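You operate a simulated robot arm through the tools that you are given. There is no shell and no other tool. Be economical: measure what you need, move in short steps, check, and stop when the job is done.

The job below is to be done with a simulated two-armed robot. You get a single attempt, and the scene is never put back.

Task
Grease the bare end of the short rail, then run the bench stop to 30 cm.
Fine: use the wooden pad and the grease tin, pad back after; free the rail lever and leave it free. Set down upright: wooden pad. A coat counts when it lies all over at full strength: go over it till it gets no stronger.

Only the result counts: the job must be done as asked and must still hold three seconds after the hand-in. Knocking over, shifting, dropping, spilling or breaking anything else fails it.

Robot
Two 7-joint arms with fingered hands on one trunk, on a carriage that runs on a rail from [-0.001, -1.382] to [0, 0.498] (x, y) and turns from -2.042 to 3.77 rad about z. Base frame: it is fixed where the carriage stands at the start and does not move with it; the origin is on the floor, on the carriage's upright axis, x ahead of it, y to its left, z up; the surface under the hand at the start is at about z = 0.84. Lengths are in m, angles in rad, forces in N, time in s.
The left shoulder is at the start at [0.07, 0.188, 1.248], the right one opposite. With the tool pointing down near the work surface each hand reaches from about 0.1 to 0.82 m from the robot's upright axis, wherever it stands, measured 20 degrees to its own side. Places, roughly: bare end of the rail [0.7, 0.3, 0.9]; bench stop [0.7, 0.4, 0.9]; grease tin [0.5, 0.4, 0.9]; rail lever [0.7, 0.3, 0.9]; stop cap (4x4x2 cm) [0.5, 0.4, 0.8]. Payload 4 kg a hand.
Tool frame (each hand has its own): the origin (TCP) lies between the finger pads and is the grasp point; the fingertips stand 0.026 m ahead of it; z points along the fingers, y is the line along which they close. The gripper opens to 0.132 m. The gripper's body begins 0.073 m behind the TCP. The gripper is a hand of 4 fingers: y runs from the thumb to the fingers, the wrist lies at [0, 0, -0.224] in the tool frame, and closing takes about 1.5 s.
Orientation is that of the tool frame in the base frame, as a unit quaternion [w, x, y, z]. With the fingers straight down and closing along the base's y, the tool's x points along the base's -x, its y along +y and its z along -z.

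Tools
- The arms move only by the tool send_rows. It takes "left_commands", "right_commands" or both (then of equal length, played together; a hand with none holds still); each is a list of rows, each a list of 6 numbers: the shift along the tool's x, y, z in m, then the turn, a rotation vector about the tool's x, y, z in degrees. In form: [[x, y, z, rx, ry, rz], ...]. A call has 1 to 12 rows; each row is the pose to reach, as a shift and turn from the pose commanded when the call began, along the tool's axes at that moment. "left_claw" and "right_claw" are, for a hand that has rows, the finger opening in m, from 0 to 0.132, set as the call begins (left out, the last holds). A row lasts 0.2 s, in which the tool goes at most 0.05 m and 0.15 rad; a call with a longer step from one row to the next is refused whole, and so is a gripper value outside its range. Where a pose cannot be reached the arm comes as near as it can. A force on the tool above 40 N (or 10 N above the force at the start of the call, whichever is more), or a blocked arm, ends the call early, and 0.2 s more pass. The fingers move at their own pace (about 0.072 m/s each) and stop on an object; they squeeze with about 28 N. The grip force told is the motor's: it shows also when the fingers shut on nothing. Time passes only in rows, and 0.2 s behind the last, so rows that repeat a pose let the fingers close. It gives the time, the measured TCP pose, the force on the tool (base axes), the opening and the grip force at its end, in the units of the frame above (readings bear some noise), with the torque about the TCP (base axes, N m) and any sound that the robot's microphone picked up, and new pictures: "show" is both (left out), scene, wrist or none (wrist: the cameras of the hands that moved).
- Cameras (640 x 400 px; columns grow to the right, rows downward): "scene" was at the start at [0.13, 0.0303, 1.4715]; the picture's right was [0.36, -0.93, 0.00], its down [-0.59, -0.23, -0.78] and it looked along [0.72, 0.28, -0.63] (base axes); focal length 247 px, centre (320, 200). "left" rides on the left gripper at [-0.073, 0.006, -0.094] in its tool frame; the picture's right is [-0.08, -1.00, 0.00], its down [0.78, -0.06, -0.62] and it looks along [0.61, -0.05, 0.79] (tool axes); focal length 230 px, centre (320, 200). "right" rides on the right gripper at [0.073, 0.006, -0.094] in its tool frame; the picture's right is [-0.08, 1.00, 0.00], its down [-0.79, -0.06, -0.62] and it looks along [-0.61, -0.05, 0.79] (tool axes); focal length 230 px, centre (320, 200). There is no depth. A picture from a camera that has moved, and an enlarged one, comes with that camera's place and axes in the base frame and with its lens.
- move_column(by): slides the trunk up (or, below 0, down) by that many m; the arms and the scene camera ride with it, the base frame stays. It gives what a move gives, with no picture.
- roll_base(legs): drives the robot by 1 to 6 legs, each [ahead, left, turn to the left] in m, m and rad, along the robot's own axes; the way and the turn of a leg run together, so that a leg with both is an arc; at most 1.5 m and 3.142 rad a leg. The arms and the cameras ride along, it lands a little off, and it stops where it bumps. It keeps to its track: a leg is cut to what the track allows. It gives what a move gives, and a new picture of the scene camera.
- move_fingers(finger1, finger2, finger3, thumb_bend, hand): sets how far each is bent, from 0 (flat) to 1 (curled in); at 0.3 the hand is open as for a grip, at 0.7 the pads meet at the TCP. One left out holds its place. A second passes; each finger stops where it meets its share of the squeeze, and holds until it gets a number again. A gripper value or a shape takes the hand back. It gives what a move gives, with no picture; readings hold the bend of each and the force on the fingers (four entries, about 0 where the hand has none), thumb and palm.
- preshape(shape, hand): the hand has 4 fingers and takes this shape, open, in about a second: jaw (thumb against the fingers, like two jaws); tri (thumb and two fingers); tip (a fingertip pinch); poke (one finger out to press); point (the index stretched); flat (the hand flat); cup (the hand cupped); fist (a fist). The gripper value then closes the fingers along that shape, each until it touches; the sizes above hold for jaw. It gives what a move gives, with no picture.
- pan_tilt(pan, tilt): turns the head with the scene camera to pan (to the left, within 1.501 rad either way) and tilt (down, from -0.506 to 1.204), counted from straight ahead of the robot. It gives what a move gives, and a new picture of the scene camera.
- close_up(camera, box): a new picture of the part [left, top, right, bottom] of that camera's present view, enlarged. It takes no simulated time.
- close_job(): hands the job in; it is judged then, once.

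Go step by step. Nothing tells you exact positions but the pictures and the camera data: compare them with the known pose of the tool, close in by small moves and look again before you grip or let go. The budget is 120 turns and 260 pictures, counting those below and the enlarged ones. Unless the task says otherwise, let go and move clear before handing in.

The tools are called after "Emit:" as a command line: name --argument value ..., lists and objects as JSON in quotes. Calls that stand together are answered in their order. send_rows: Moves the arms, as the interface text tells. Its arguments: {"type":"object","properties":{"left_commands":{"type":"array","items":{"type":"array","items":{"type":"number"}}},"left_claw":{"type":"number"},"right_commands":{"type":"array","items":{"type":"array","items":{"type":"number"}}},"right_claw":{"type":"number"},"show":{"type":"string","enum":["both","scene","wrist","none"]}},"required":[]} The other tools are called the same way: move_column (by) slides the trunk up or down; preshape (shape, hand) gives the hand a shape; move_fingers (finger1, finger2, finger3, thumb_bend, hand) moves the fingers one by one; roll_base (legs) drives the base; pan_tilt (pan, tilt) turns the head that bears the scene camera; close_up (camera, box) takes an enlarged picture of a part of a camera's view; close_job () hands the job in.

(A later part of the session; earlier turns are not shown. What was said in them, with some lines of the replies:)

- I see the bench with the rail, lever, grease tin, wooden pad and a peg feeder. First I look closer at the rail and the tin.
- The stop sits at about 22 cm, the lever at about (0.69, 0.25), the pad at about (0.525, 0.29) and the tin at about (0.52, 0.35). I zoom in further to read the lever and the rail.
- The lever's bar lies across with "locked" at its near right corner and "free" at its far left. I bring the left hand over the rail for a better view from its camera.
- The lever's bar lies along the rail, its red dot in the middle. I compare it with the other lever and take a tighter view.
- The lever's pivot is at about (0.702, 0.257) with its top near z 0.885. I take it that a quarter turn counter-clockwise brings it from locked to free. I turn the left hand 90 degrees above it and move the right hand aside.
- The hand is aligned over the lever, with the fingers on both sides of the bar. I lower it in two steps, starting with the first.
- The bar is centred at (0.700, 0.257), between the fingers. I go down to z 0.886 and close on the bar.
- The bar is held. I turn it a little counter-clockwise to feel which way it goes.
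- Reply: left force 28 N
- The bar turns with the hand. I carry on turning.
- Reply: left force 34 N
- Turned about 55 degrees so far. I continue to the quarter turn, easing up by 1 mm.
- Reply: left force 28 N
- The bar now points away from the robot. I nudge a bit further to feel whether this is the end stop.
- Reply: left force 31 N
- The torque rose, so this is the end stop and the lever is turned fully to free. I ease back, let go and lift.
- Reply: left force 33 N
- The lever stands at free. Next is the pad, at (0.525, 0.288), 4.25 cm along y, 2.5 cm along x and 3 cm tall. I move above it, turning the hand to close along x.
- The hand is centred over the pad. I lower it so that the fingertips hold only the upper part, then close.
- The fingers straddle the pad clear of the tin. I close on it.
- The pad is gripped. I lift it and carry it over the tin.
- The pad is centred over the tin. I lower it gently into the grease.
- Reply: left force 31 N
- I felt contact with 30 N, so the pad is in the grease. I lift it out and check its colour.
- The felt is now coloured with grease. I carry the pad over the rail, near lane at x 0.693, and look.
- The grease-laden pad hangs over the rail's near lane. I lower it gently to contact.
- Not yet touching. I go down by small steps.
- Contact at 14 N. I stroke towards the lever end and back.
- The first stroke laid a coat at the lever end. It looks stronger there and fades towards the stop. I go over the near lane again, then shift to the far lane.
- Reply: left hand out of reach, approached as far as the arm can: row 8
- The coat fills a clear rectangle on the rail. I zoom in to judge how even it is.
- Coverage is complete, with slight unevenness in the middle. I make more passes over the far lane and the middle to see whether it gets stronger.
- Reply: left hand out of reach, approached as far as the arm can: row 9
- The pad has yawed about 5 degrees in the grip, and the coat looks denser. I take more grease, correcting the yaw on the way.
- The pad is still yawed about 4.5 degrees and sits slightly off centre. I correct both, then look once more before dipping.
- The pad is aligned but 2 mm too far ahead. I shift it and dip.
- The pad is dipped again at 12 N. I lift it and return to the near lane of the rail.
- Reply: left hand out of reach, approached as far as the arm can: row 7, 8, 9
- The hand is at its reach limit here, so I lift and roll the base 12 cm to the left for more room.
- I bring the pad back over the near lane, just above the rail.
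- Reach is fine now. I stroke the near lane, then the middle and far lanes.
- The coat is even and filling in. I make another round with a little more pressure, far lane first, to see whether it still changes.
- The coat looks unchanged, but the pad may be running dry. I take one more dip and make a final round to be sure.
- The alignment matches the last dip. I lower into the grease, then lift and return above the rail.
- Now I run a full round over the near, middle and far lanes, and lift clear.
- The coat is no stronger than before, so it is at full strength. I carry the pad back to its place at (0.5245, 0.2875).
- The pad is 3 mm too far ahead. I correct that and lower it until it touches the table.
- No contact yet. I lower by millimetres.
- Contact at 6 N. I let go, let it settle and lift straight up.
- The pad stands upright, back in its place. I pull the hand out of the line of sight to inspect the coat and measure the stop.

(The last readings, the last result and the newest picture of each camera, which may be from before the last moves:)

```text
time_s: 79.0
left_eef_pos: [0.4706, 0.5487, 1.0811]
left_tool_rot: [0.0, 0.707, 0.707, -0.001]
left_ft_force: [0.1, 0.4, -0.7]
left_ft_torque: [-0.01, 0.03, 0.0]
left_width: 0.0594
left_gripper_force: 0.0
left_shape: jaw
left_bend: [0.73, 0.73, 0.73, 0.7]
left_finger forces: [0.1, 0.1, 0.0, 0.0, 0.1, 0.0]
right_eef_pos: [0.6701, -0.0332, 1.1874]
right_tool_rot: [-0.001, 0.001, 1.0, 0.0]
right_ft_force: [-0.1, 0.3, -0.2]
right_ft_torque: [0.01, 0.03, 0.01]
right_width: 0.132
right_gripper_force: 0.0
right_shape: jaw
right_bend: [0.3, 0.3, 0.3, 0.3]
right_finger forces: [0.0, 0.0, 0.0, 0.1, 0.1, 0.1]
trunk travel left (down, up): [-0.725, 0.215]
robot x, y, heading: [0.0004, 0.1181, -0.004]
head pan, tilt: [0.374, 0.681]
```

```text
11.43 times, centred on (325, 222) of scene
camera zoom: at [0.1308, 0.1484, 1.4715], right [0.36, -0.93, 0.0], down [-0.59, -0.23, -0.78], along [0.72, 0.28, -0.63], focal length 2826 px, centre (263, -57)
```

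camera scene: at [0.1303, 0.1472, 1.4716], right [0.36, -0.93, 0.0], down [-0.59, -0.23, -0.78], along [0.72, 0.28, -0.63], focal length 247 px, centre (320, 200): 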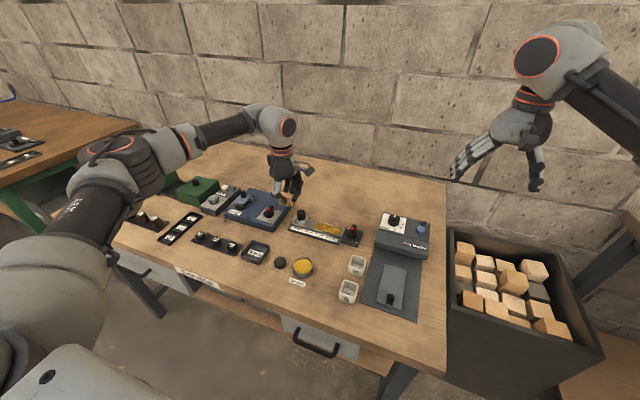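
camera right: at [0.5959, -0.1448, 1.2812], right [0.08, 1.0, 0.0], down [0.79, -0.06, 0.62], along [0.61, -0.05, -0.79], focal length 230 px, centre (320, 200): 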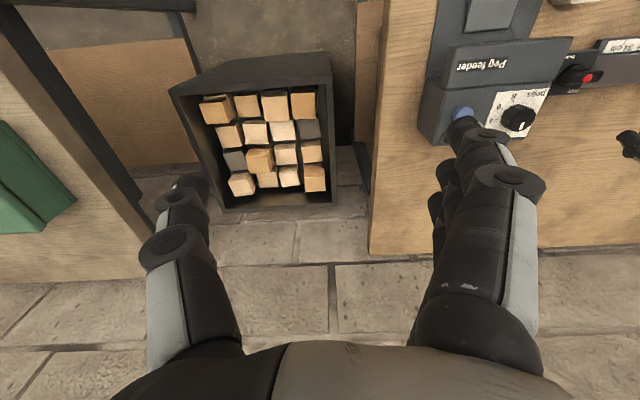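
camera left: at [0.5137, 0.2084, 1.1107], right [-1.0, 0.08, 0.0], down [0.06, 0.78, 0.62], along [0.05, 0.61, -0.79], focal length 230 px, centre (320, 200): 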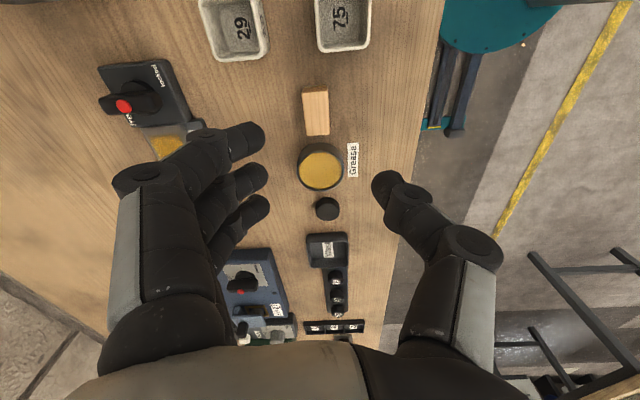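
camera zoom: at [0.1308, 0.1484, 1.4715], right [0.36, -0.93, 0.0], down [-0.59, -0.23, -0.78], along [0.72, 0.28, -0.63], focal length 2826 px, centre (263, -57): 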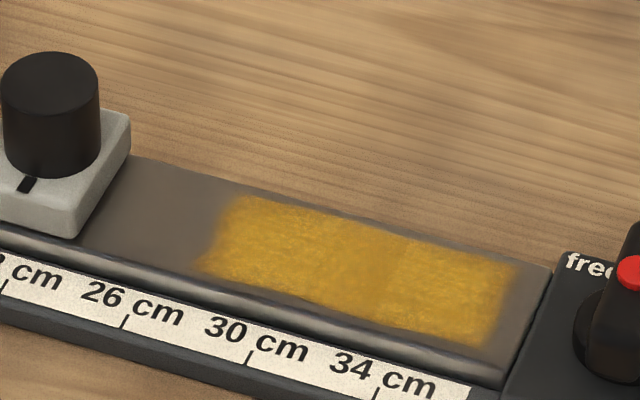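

The coat is even over the whole rectangle. From the ticks, 30 cm lies at y≈0.362, and the stop's pointer is at y≈0.445 with its knob at about (0.706, 0.445). I move over the knob.

Emit:
send_rows --left_commands '[[-0.017, 0.039, 0, 0, 0, 0], [-0.034, 0.078, 0, 0, 0, 0], [-0.051, 0.117, 0, 0, 0, 0], [-0.068, 0.156, 0.02, 0, 0, 0], [-0.085, 0.195, 0.04, 0, 0, 0], [-0.1037, 0.2344, 0.06, 0, 0, 0], [-0.1037, 0.2344, 0.09, 0, 0, 0], [-0.1037, 0.2344, 0.09, 0, 0, 0]]' --left_claw 0.07 --show "wrist"

Emit:
close_up --camera "left" --box '[200, 60, 440, 260]'

Emit:
close_up --camera "scene" --box '[260, 170, 340, 240]'

```text
time_s: 80.8
left_eef_pos: [0.7072, 0.4456, 0.9909]
left_tool_rot: [0.0, 0.706, 0.708, 0.0]
left_ft_force: [0.4, 0.2, -0.6]
left_ft_torque: [0.0, 0.0, -0.05]
left_width: 0.0694
left_gripper_force: 0.1
left_shape: jaw
left_bend: [0.72, 0.72, 0.72, 0.7]
left_finger forces: [0.1, 0.1, 0.0, 0.0, 0.0, 0.1]
right_eef_pos: [0.6705, -0.0337, 1.1881]
right_tool_rot: [0.0, 0.001, 1.0, -0.001]
right_ft_force: [0.3, -0.5, -0.4]
right_ft_torque: [0.01, -0.01, 0.01]
right_width: 0.1319
right_gripper_force: 0.0
right_shape: jaw
right_bend: [0.3, 0.3, 0.3, 0.3]
right_finger forces: [0.1, 0.0, 0.0, 0.0, 0.0, 0.0]
trunk travel left (down, up): [-0.725, 0.215]
robot x, y, heading: [-0.0008, 0.1217, -0.0]
head pan, tilt: [0.374, 0.681]
camera left: at [0.7121, 0.3723, 1.0853], right [-1.0, -0.08, 0.0], down [-0.06, 0.78, 0.62], along [-0.05, 0.61, -0.79], focal length 230 px, centre (320, 200)
```

left: 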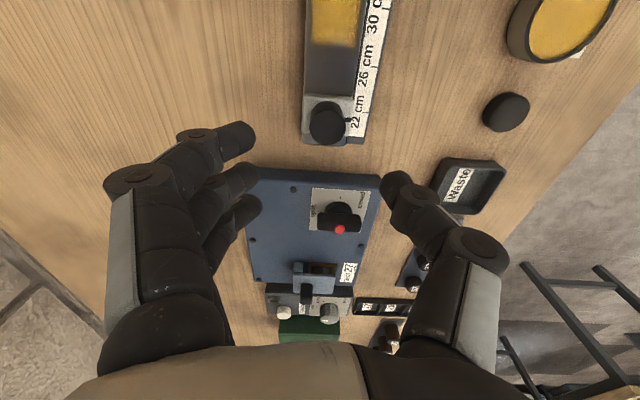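

```text
2.00 times, centred on (320, 160) of left
camera zoom: at [0.7121, 0.3723, 1.0853], right [-1.0, -0.08, 0.0], down [-0.06, 0.78, 0.62], along [-0.05, 0.61, -0.79], focal length 460 px, centre (320, 280)
```

zoom: 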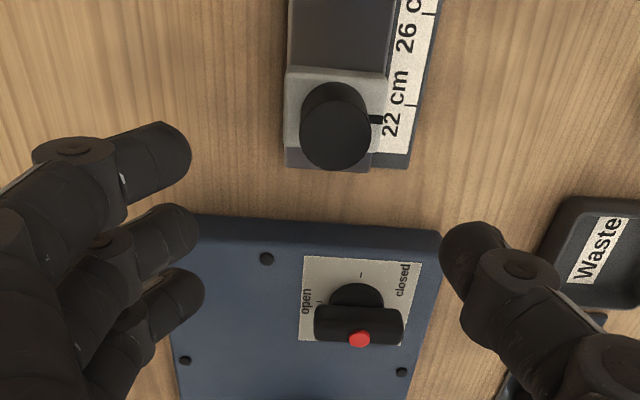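

```text
5.71 times, centred on (300, 205) of scene
camera zoom: at [0.1297, 0.149, 1.4716], right [0.36, -0.93, 0.0], down [-0.59, -0.23, -0.78], along [0.72, 0.28, -0.63], focal length 1413 px, centre (434, 171)
```

zoom: 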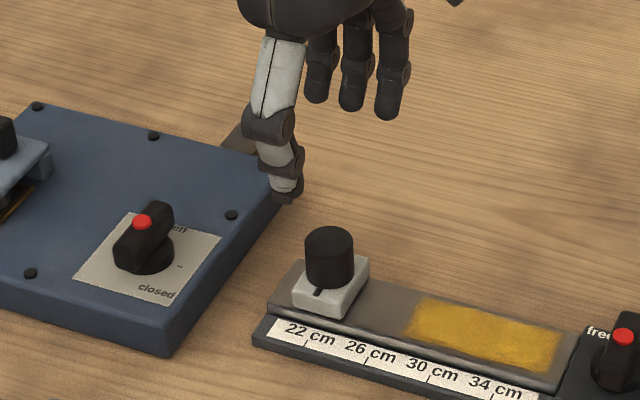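

The knob is at (0.701, 0.443) with its top at z≈0.895. I centre, lower to z 0.902 and close on it.

Emit:
send_rows --left_commands '[[-0.0025, -0.006, 0.03, 0, 0, 0], [-0.0025, -0.006, 0.06, 0, 0, 0], [-0.0025, -0.006, 0.08, 0, 0, 0], [-0.0025, -0.006, 0.088, 0, 0, 0], [-0.0025, -0.006, 0.088, 0, 0, 0]]' --show "none"

Emit:
close_up --camera "left" --box '[200, 60, 440, 260]'

Emit:
close_up --camera "scene" --box '[260, 170, 340, 240]'

```text
time_s: 82.0
left_eef_pos: [0.6999, 0.4443, 0.9018]
left_tool_rot: [0.0, 0.707, 0.707, 0.001]
left_ft_force: [0.7, -0.4, 0.2]
left_ft_torque: [0.0, 0.0, -0.02]
left_width: 0.0694
left_gripper_force: 0.0
left_shape: jaw
left_bend: [0.72, 0.72, 0.72, 0.7]
left_finger forces: [0.0, 0.1, 0.1, 0.0, 0.0, 0.0]
right_eef_pos: [0.6705, -0.0328, 1.1875]
right_tool_rot: [0.0, 0.0, 1.0, -0.001]
right_ft_force: [0.5, -0.7, -0.1]
right_ft_torque: [-0.02, -0.01, 0.03]
right_width: 0.1319
right_gripper_force: 0.0
right_shape: jaw
right_bend: [0.3, 0.3, 0.3, 0.3]
right_finger forces: [0.0, 0.0, 0.0, 0.0, 0.0, 0.0]
trunk travel left (down, up): [-0.725, 0.215]
robot x, y, heading: [0.0002, 0.1208, 0.0]
head pan, tilt: [0.374, 0.681]
```

```text
2.00 times, centred on (320, 160) of left
camera zoom: at [0.706, 0.3704, 0.9957], right [-1.0, -0.08, 0.0], down [-0.06, 0.78, 0.62], along [-0.05, 0.61, -0.79], focal length 460 px, centre (320, 280)
```

zoom: 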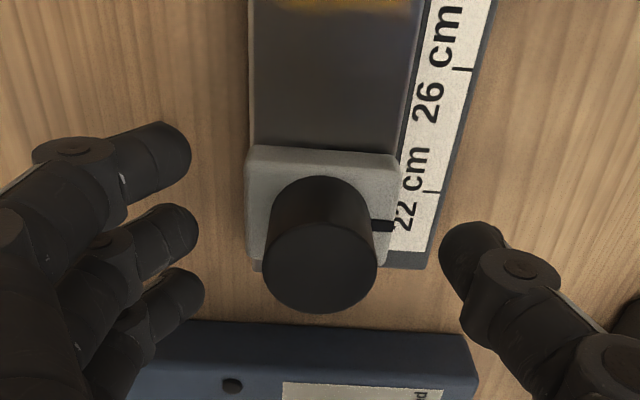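

```text
5.71 times, centred on (300, 205) of scene
camera zoom: at [0.1302, 0.1489, 1.4715], right [0.36, -0.93, 0.0], down [-0.59, -0.23, -0.78], along [0.72, 0.28, -0.63], focal length 1413 px, centre (434, 171)
```

zoom: 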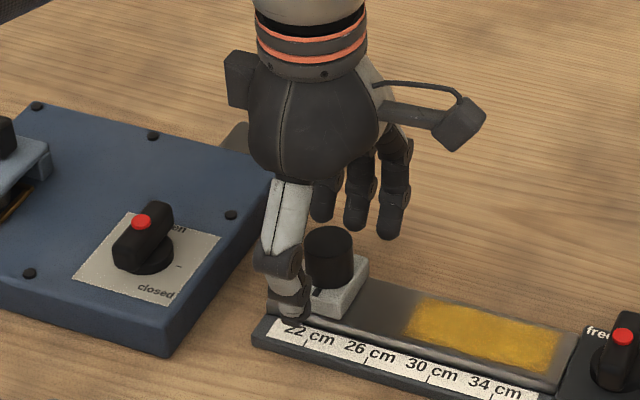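

The knob is well centred. I close on it.

Emit:
send_rows --left_commands '[[-0.001, 0, 0, 0, 0, 0], [-0.001, 0, 0, 0, 0, 0], [-0.001, 0, 0, 0, 0, 0], [-0.001, 0, 0, 0, 0, 0], [-0.001, 0, 0, 0, 0, 0]]' --left_claw 0.0 --show "none"

Emit:
close_up --camera "left" --box '[200, 60, 440, 260]'

Emit:
close_up --camera "scene" --box '[260, 170, 340, 240]'

```text
time_s: 83.2
left_eef_pos: [0.6989, 0.4423, 0.9023]
left_tool_rot: [0.0, 0.707, 0.707, 0.0]
left_ft_force: [-12.0, -2.0, -2.7]
left_ft_torque: [0.02, -0.03, -0.06]
left_width: 0.0103
left_gripper_force: 27.8
left_shape: jaw
left_bend: [0.67, 0.72, 0.68, 0.7]
left_finger forces: [1.6, 10.3, 0.1, 0.0, 23.9, 0.0]
right_eef_pos: [0.6698, -0.034, 1.1884]
right_tool_rot: [0.001, 0.0, 1.0, 0.0]
right_ft_force: [-0.3, 0.2, 0.1]
right_ft_torque: [0.01, 0.03, 0.03]
right_width: 0.132
right_gripper_force: 0.0
right_shape: jaw
right_bend: [0.3, 0.3, 0.3, 0.3]
right_finger forces: [0.1, 0.1, 0.1, 0.0, 0.0, 0.0]
trunk travel left (down, up): [-0.725, 0.215]
robot x, y, heading: [0.0023, 0.1192, 0.0]
head pan, tilt: [0.374, 0.681]
```

```text
2.00 times, centred on (320, 160) of left
camera zoom: at [0.704, 0.3696, 0.9961], right [-1.0, -0.08, 0.0], down [-0.06, 0.78, 0.62], along [-0.05, 0.62, -0.79], focal length 460 px, centre (320, 280)
```

zoom: 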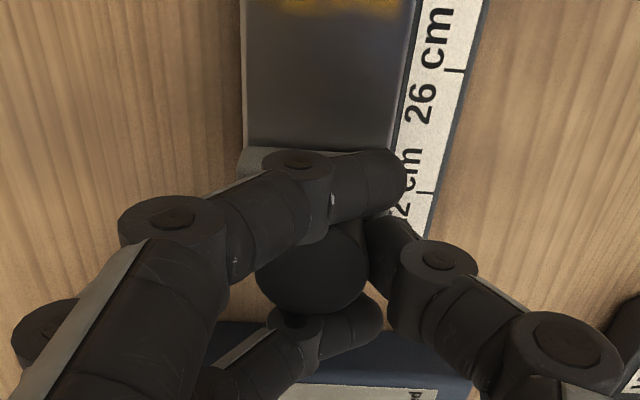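

```text
5.71 times, centred on (300, 205) of scene
camera zoom: at [0.1285, 0.1491, 1.4716], right [0.36, -0.93, 0.0], down [-0.58, -0.23, -0.78], along [0.72, 0.28, -0.63], focal length 1413 px, centre (434, 171)
```

zoom: 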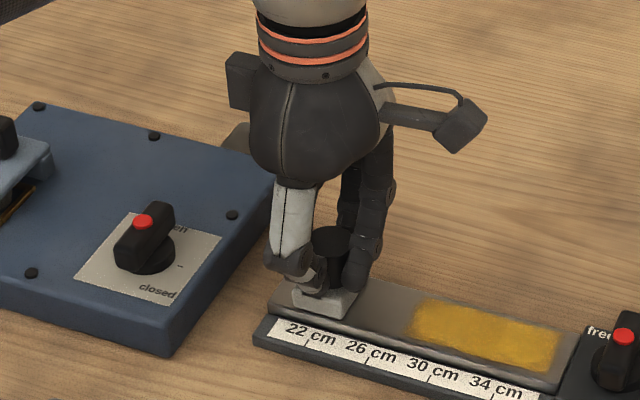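

The outer fingers wrap the knob, caging it. I slide the stop towards 30 cm, first 7.5 cm.

Emit:
send_rows --left_commands '[[-0.008, 0, 0, 0, 0, 0], [-0.018, 0, 0, 0, 0, 0], [-0.028, 0, 0, 0, 0, 0], [-0.038, 0, 0, 0, 0, 0], [-0.048, 0, 0, 0, 0, 0], [-0.058, 0, 0, 0, 0, 0], [-0.068, 0, 0, 0, 0, 0], [-0.075, 0, 0, 0, 0, 0], [-0.075, 0, 0, 0, 0, 0]]' --show "none"

Emit:
close_up --camera "left" --box '[240, 60, 440, 220]'

Emit:
close_up --camera "scene" --box '[290, 195, 350, 245]'

```text
time_s: 85.2
left_eef_pos: [0.6983, 0.3673, 0.9028]
left_tool_rot: [0.002, 0.707, 0.707, 0.0]
left_ft_force: [-16.5, 0.9, -4.4]
left_ft_torque: [0.04, 0.12, -0.06]
left_width: 0.0102
left_gripper_force: 28.3
left_shape: jaw
left_bend: [0.67, 0.72, 0.68, 0.7]
left_finger forces: [1.5, 9.3, 0.0, 0.1, 26.2, 0.0]
right_eef_pos: [0.6682, -0.0331, 1.1885]
right_tool_rot: [0.001, 0.0, 1.0, 0.0]
right_ft_force: [-0.9, 0.1, -0.1]
right_ft_torque: [0.0, 0.03, 0.01]
right_width: 0.1319
right_gripper_force: 0.1
right_shape: jaw
right_bend: [0.3, 0.3, 0.3, 0.3]
right_finger forces: [0.0, 0.1, 0.0, 0.0, 0.0, 0.0]
trunk travel left (down, up): [-0.725, 0.215]
robot x, y, heading: [-0.0009, 0.1171, 0.005]
head pan, tilt: [0.374, 0.681]
```

```text
2.50 times, centred on (340, 140) of left
camera zoom: at [0.7039, 0.2948, 0.9962], right [-1.0, -0.08, 0.0], down [-0.06, 0.79, 0.62], along [-0.05, 0.61, -0.79], focal length 575 px, centre (270, 350)
```

zoom: 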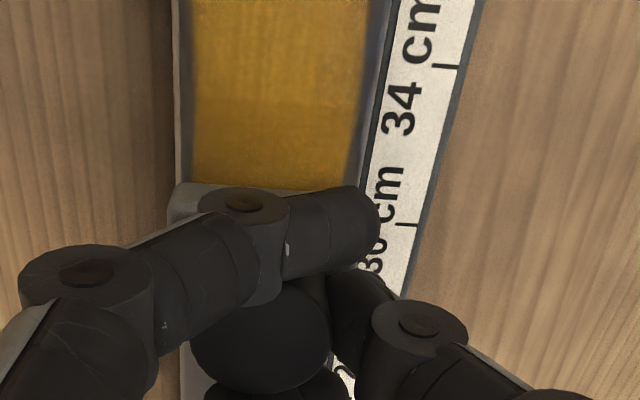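

```text
8.00 times, centred on (320, 220) of scene
camera zoom: at [0.1278, 0.1494, 1.4717], right [0.36, -0.93, 0.0], down [-0.58, -0.23, -0.78], along [0.72, 0.28, -0.63], focal length 1978 px, centre (320, 40)
```

zoom: 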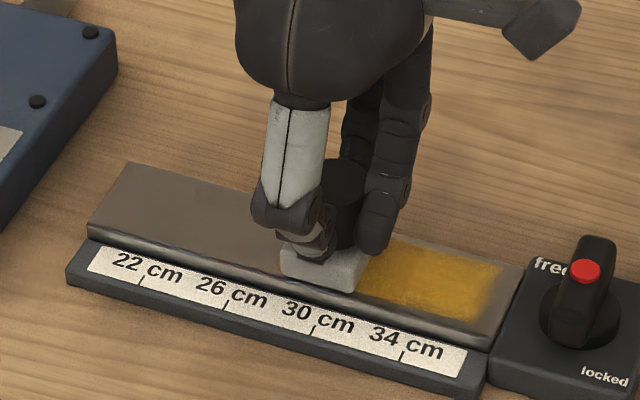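

The stop followed. I move the last 5 mm, then open to read the pointer.

Emit:
send_rows --left_commands '[[-0.0025, 0, 0, 0, 0, 0], [-0.005, 0, 0, 0, 0, 0], [-0.005, 0, 0, 0, 0, 0]]' --show "none"

Emit:
send_rows --left_commands '[[0, 0, 0, 0, 0, 0], [0, 0, 0, 0, 0, 0], [0, 0, 0, 0, 0, 0], [0, 0, 0, 0, 0, 0]]' --left_claw 0.08 --show "none"

Emit:
close_up --camera "left" --box '[260, 80, 420, 240]'

Emit:
close_up --camera "scene" --box '[300, 205, 350, 240]'

```text
time_s: 86.0
left_eef_pos: [0.6985, 0.3626, 0.9023]
left_tool_rot: [0.001, 0.707, 0.707, 0.001]
left_ft_force: [-17.5, -0.2, -4.9]
left_ft_torque: [0.08, 0.19, -0.02]
left_width: 0.0101
left_gripper_force: 28.5
left_shape: jaw
left_bend: [0.68, 0.72, 0.68, 0.7]
left_finger forces: [1.5, 8.9, 0.0, 0.0, 27.4, 0.1]
right_eef_pos: [0.6695, -0.034, 1.1903]
right_tool_rot: [0.0, 0.001, 1.0, 0.0]
right_ft_force: [-0.5, 0.1, 0.1]
right_ft_torque: [0.0, 0.0, 0.0]
right_width: 0.1319
right_gripper_force: 0.1
right_shape: jaw
right_bend: [0.3, 0.3, 0.3, 0.3]
right_finger forces: [0.0, 0.0, 0.0, 0.1, 0.0, 0.0]
trunk travel left (down, up): [-0.725, 0.215]
robot x, y, heading: [-0.0006, 0.1198, 0.002]
head pan, tilt: [0.374, 0.681]
```

```text
time_s: 87.0
left_eef_pos: [0.7011, 0.3631, 0.9005]
left_tool_rot: [0.0, 0.708, 0.707, 0.0]
left_ft_force: [0.0, -0.1, 0.4]
left_ft_torque: [0.02, 0.02, 0.01]
left_width: 0.0798
left_gripper_force: 0.0
left_shape: jaw
left_bend: [0.71, 0.71, 0.71, 0.71]
left_finger forces: [0.0, 0.0, 0.0, 0.1, 0.1, 0.0]
right_eef_pos: [0.6711, -0.0329, 1.1881]
right_tool_rot: [0.0, 0.001, 1.0, 0.001]
right_ft_force: [-0.7, -0.5, 0.1]
right_ft_torque: [-0.01, 0.03, 0.01]
right_width: 0.1317
right_gripper_force: 0.1
right_shape: jaw
right_bend: [0.3, 0.3, 0.3, 0.3]
right_finger forces: [0.0, 0.0, 0.0, 0.0, 0.0, 0.0]
trunk travel left (down, up): [-0.725, 0.215]
robot x, y, heading: [0.0018, 0.1158, -0.004]
head pan, tilt: [0.374, 0.681]
```

```text
2.50 times, centred on (340, 160) of left
camera zoom: at [0.7062, 0.2897, 0.9953], right [-1.0, -0.08, 0.0], down [-0.06, 0.79, 0.62], along [-0.05, 0.61, -0.79], focal length 575 px, centre (270, 300)
```

zoom: 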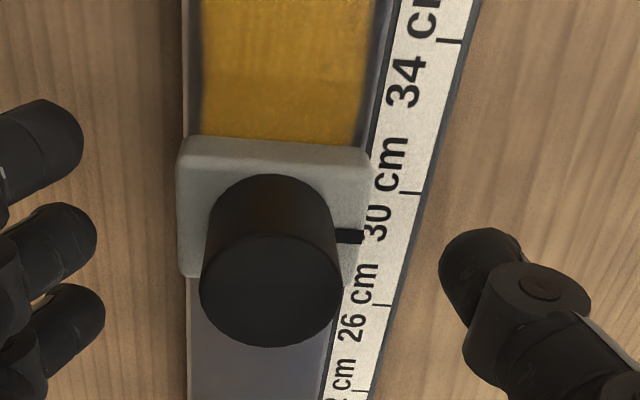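

```text
11.43 times, centred on (325, 222) of scene
camera zoom: at [0.1306, 0.149, 1.4715], right [0.36, -0.93, 0.0], down [-0.59, -0.23, -0.78], along [0.72, 0.28, -0.63], focal length 2826 px, centre (263, -57)
```

zoom: 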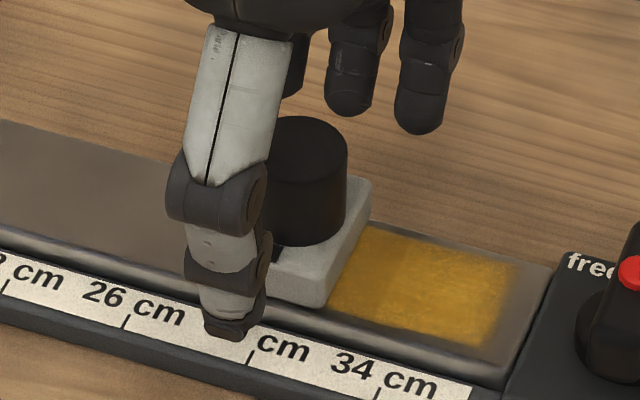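

By this view the pointer stands very near 30. I lift and place the wrist camera straight over the pointer to read it without parallax.

Emit:
send_rows --left_commands '[[0, 0, -0.04, 0, 0, 0], [0, 0, -0.08, 0, 0, 0], [0.03, -0.01, -0.1, 0, 0, 0], [0.06, -0.02, -0.1, 0, 0, 0], [0.06, -0.02, -0.1, 0, 0, 0]]' --show "none"

Emit:
close_up --camera "left" --box '[280, 0, 400, 100]'

Emit:
close_up --camera "scene" --box '[300, 205, 350, 240]'

```text
time_s: 88.2
left_eef_pos: [0.6793, 0.4225, 1.0015]
left_tool_rot: [0.0, 0.707, 0.707, 0.0]
left_ft_force: [0.1, -0.2, 0.6]
left_ft_torque: [0.03, -0.02, 0.02]
left_width: 0.0798
left_gripper_force: 0.0
left_shape: jaw
left_bend: [0.71, 0.71, 0.71, 0.7]
left_finger forces: [0.0, 0.0, 0.0, 0.0, 0.0, 0.1]
right_eef_pos: [0.6704, -0.035, 1.1874]
right_tool_rot: [0.0, 0.001, 1.0, 0.001]
right_ft_force: [-0.4, -0.7, 0.2]
right_ft_torque: [0.01, 0.0, 0.01]
right_width: 0.1318
right_gripper_force: 0.1
right_shape: jaw
right_bend: [0.3, 0.3, 0.3, 0.3]
right_finger forces: [0.0, 0.0, 0.0, 0.0, 0.1, 0.0]
trunk travel left (down, up): [-0.725, 0.215]
robot x, y, heading: [0.0012, 0.1201, -0.005]
head pan, tilt: [0.374, 0.681]
```

```text
4.00 times, centred on (340, 50) of left
camera zoom: at [0.6855, 0.3484, 1.0951], right [-1.0, -0.08, 0.0], down [-0.06, 0.78, 0.62], along [-0.05, 0.62, -0.79], focal length 920 px, centre (240, 800)
```

zoom: 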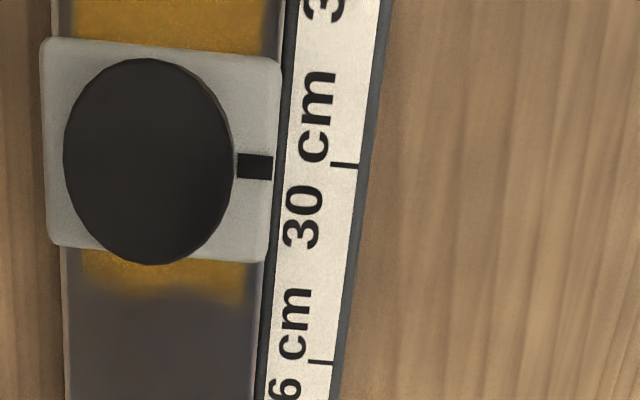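

```text
11.43 times, centred on (325, 222) of scene
camera zoom: at [0.1306, 0.1477, 1.4715], right [0.36, -0.93, 0.0], down [-0.59, -0.23, -0.78], along [0.72, 0.28, -0.63], focal length 2826 px, centre (263, -57)
```

zoom: 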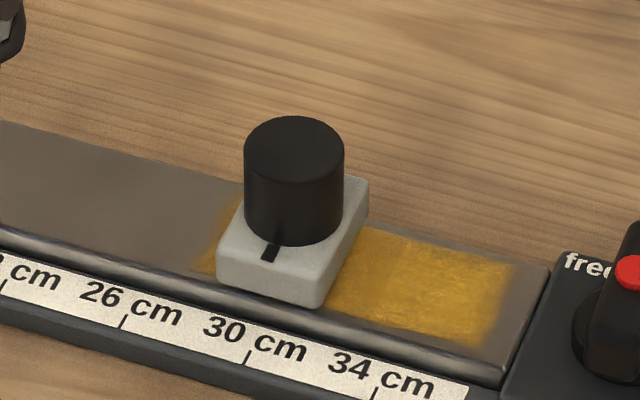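

The pointer lies on the 30 cm tick within about 0.2 mm. I retract the left hand and take a last look at everything.

Emit:
send_rows --left_commands '[[0, -0.03, -0.03, 0, 0, 0], [0.03, -0.06, -0.05, 0, 0, 0], [0.06, -0.1, -0.07, 0, 0, 0], [0.09, -0.14, -0.09, 0, 0, 0], [0.12, -0.18, -0.1, 0, 0, 0], [0.12, -0.2, -0.12, 0, 0, 0]]' --show "scene"

Emit:
close_up --camera "scene" --box '[260, 195, 380, 295]'

```text
refused: row 3 steps farther than a row can; nothing moved
```

```text
4.00 times, centred on (320, 245) of scene
camera zoom: at [0.1306, 0.1477, 1.4715], right [0.36, -0.93, 0.0], down [-0.59, -0.23, -0.78], along [0.72, 0.28, -0.63], focal length 989 px, centre (320, 20)
```

zoom: 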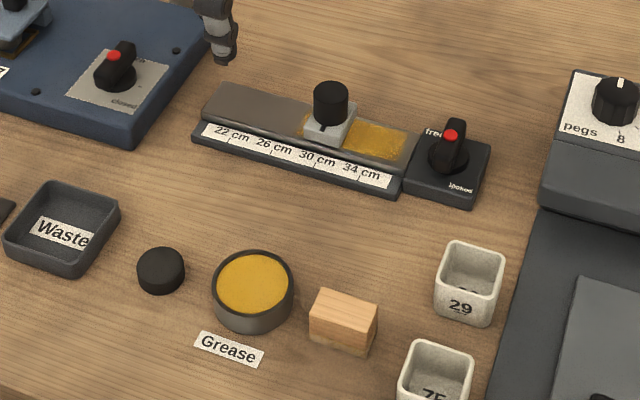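

Everything is in place. I retract in smaller steps.

Emit:
send_rows --left_commands '[[0, -0.02, -0.03, 0, 0, 0], [0.02, -0.05, -0.05, 0, 0, 0], [0.04, -0.08, -0.07, 0, 0, 0], [0.06, -0.11, -0.09, 0, 0, 0], [0.08, -0.14, -0.11, 0, 0, 0], [0.08, -0.14, -0.11, 0, 0, 0]]' --show "scene"

```text
time_s: 89.6
left_eef_pos: [0.541, 0.5022, 1.1093]
left_tool_rot: [0.0, 0.707, 0.707, -0.001]
left_ft_force: [0.3, 0.4, 0.0]
left_ft_torque: [0.02, -0.04, 0.0]
left_width: 0.0799
left_gripper_force: 0.0
left_shape: jaw
left_bend: [0.71, 0.71, 0.71, 0.7]
left_finger forces: [0.0, 0.0, 0.0, 0.0, 0.0, 0.1]
right_eef_pos: [0.6724, -0.0334, 1.187]
right_tool_rot: [-0.001, 0.001, 1.0, 0.0]
right_ft_force: [0.6, -0.4, -0.4]
right_ft_torque: [0.02, 0.02, 0.02]
right_width: 0.1319
right_gripper_force: 0.1
right_shape: jaw
right_bend: [0.3, 0.3, 0.3, 0.3]
right_finger forces: [0.0, 0.0, 0.0, 0.0, 0.0, 0.0]
trunk travel left (down, up): [-0.725, 0.215]
robot x, y, heading: [-0.0016, 0.1188, 0.0]
head pan, tilt: [0.374, 0.681]
camera scene: at [0.1312, 0.1485, 1.4714], right [0.36, -0.93, 0.0], down [-0.59, -0.23, -0.78], along [0.72, 0.28, -0.63], focal length 247 px, centre (320, 200)
```

scene: 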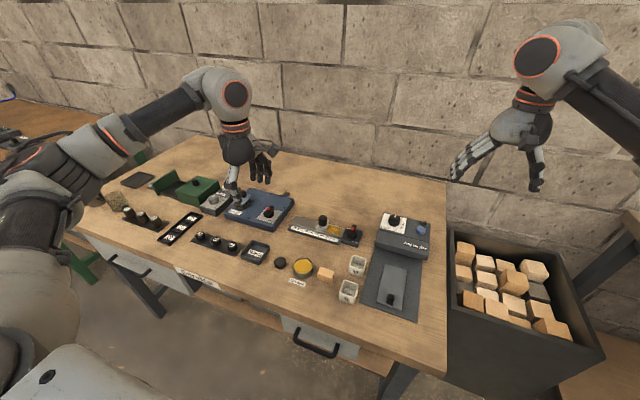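

The hands are clear: the rail end is greased, the stop is at 30 cm, the lever is free and the pad is back upright. I hand in.

Emit:
close_job

```text
The job is handed in.
```

I greased the bare end of the rail, ran the stop to 30 cm, and handed the job in; no verdict came back.

- **Grease:** three dips and repeated passes laid a coat over the whole bare rectangle. The last round, with freshly loaded grease, made it no stronger by eye.
- **Stop:** seen from straight above, its pointer is on the 30 cm mark to within about 0.2 mm.
- **Lever:** I turned it a quarter turn to its end stop and left it at free. I judged that direction from the labels; the stop then slid easily.
- **Pad:** it is back beside the tin and standing upright, about 4 mm from where it started.

Nothing else on the bench was knocked or moved that I could see, and both hands are clear.
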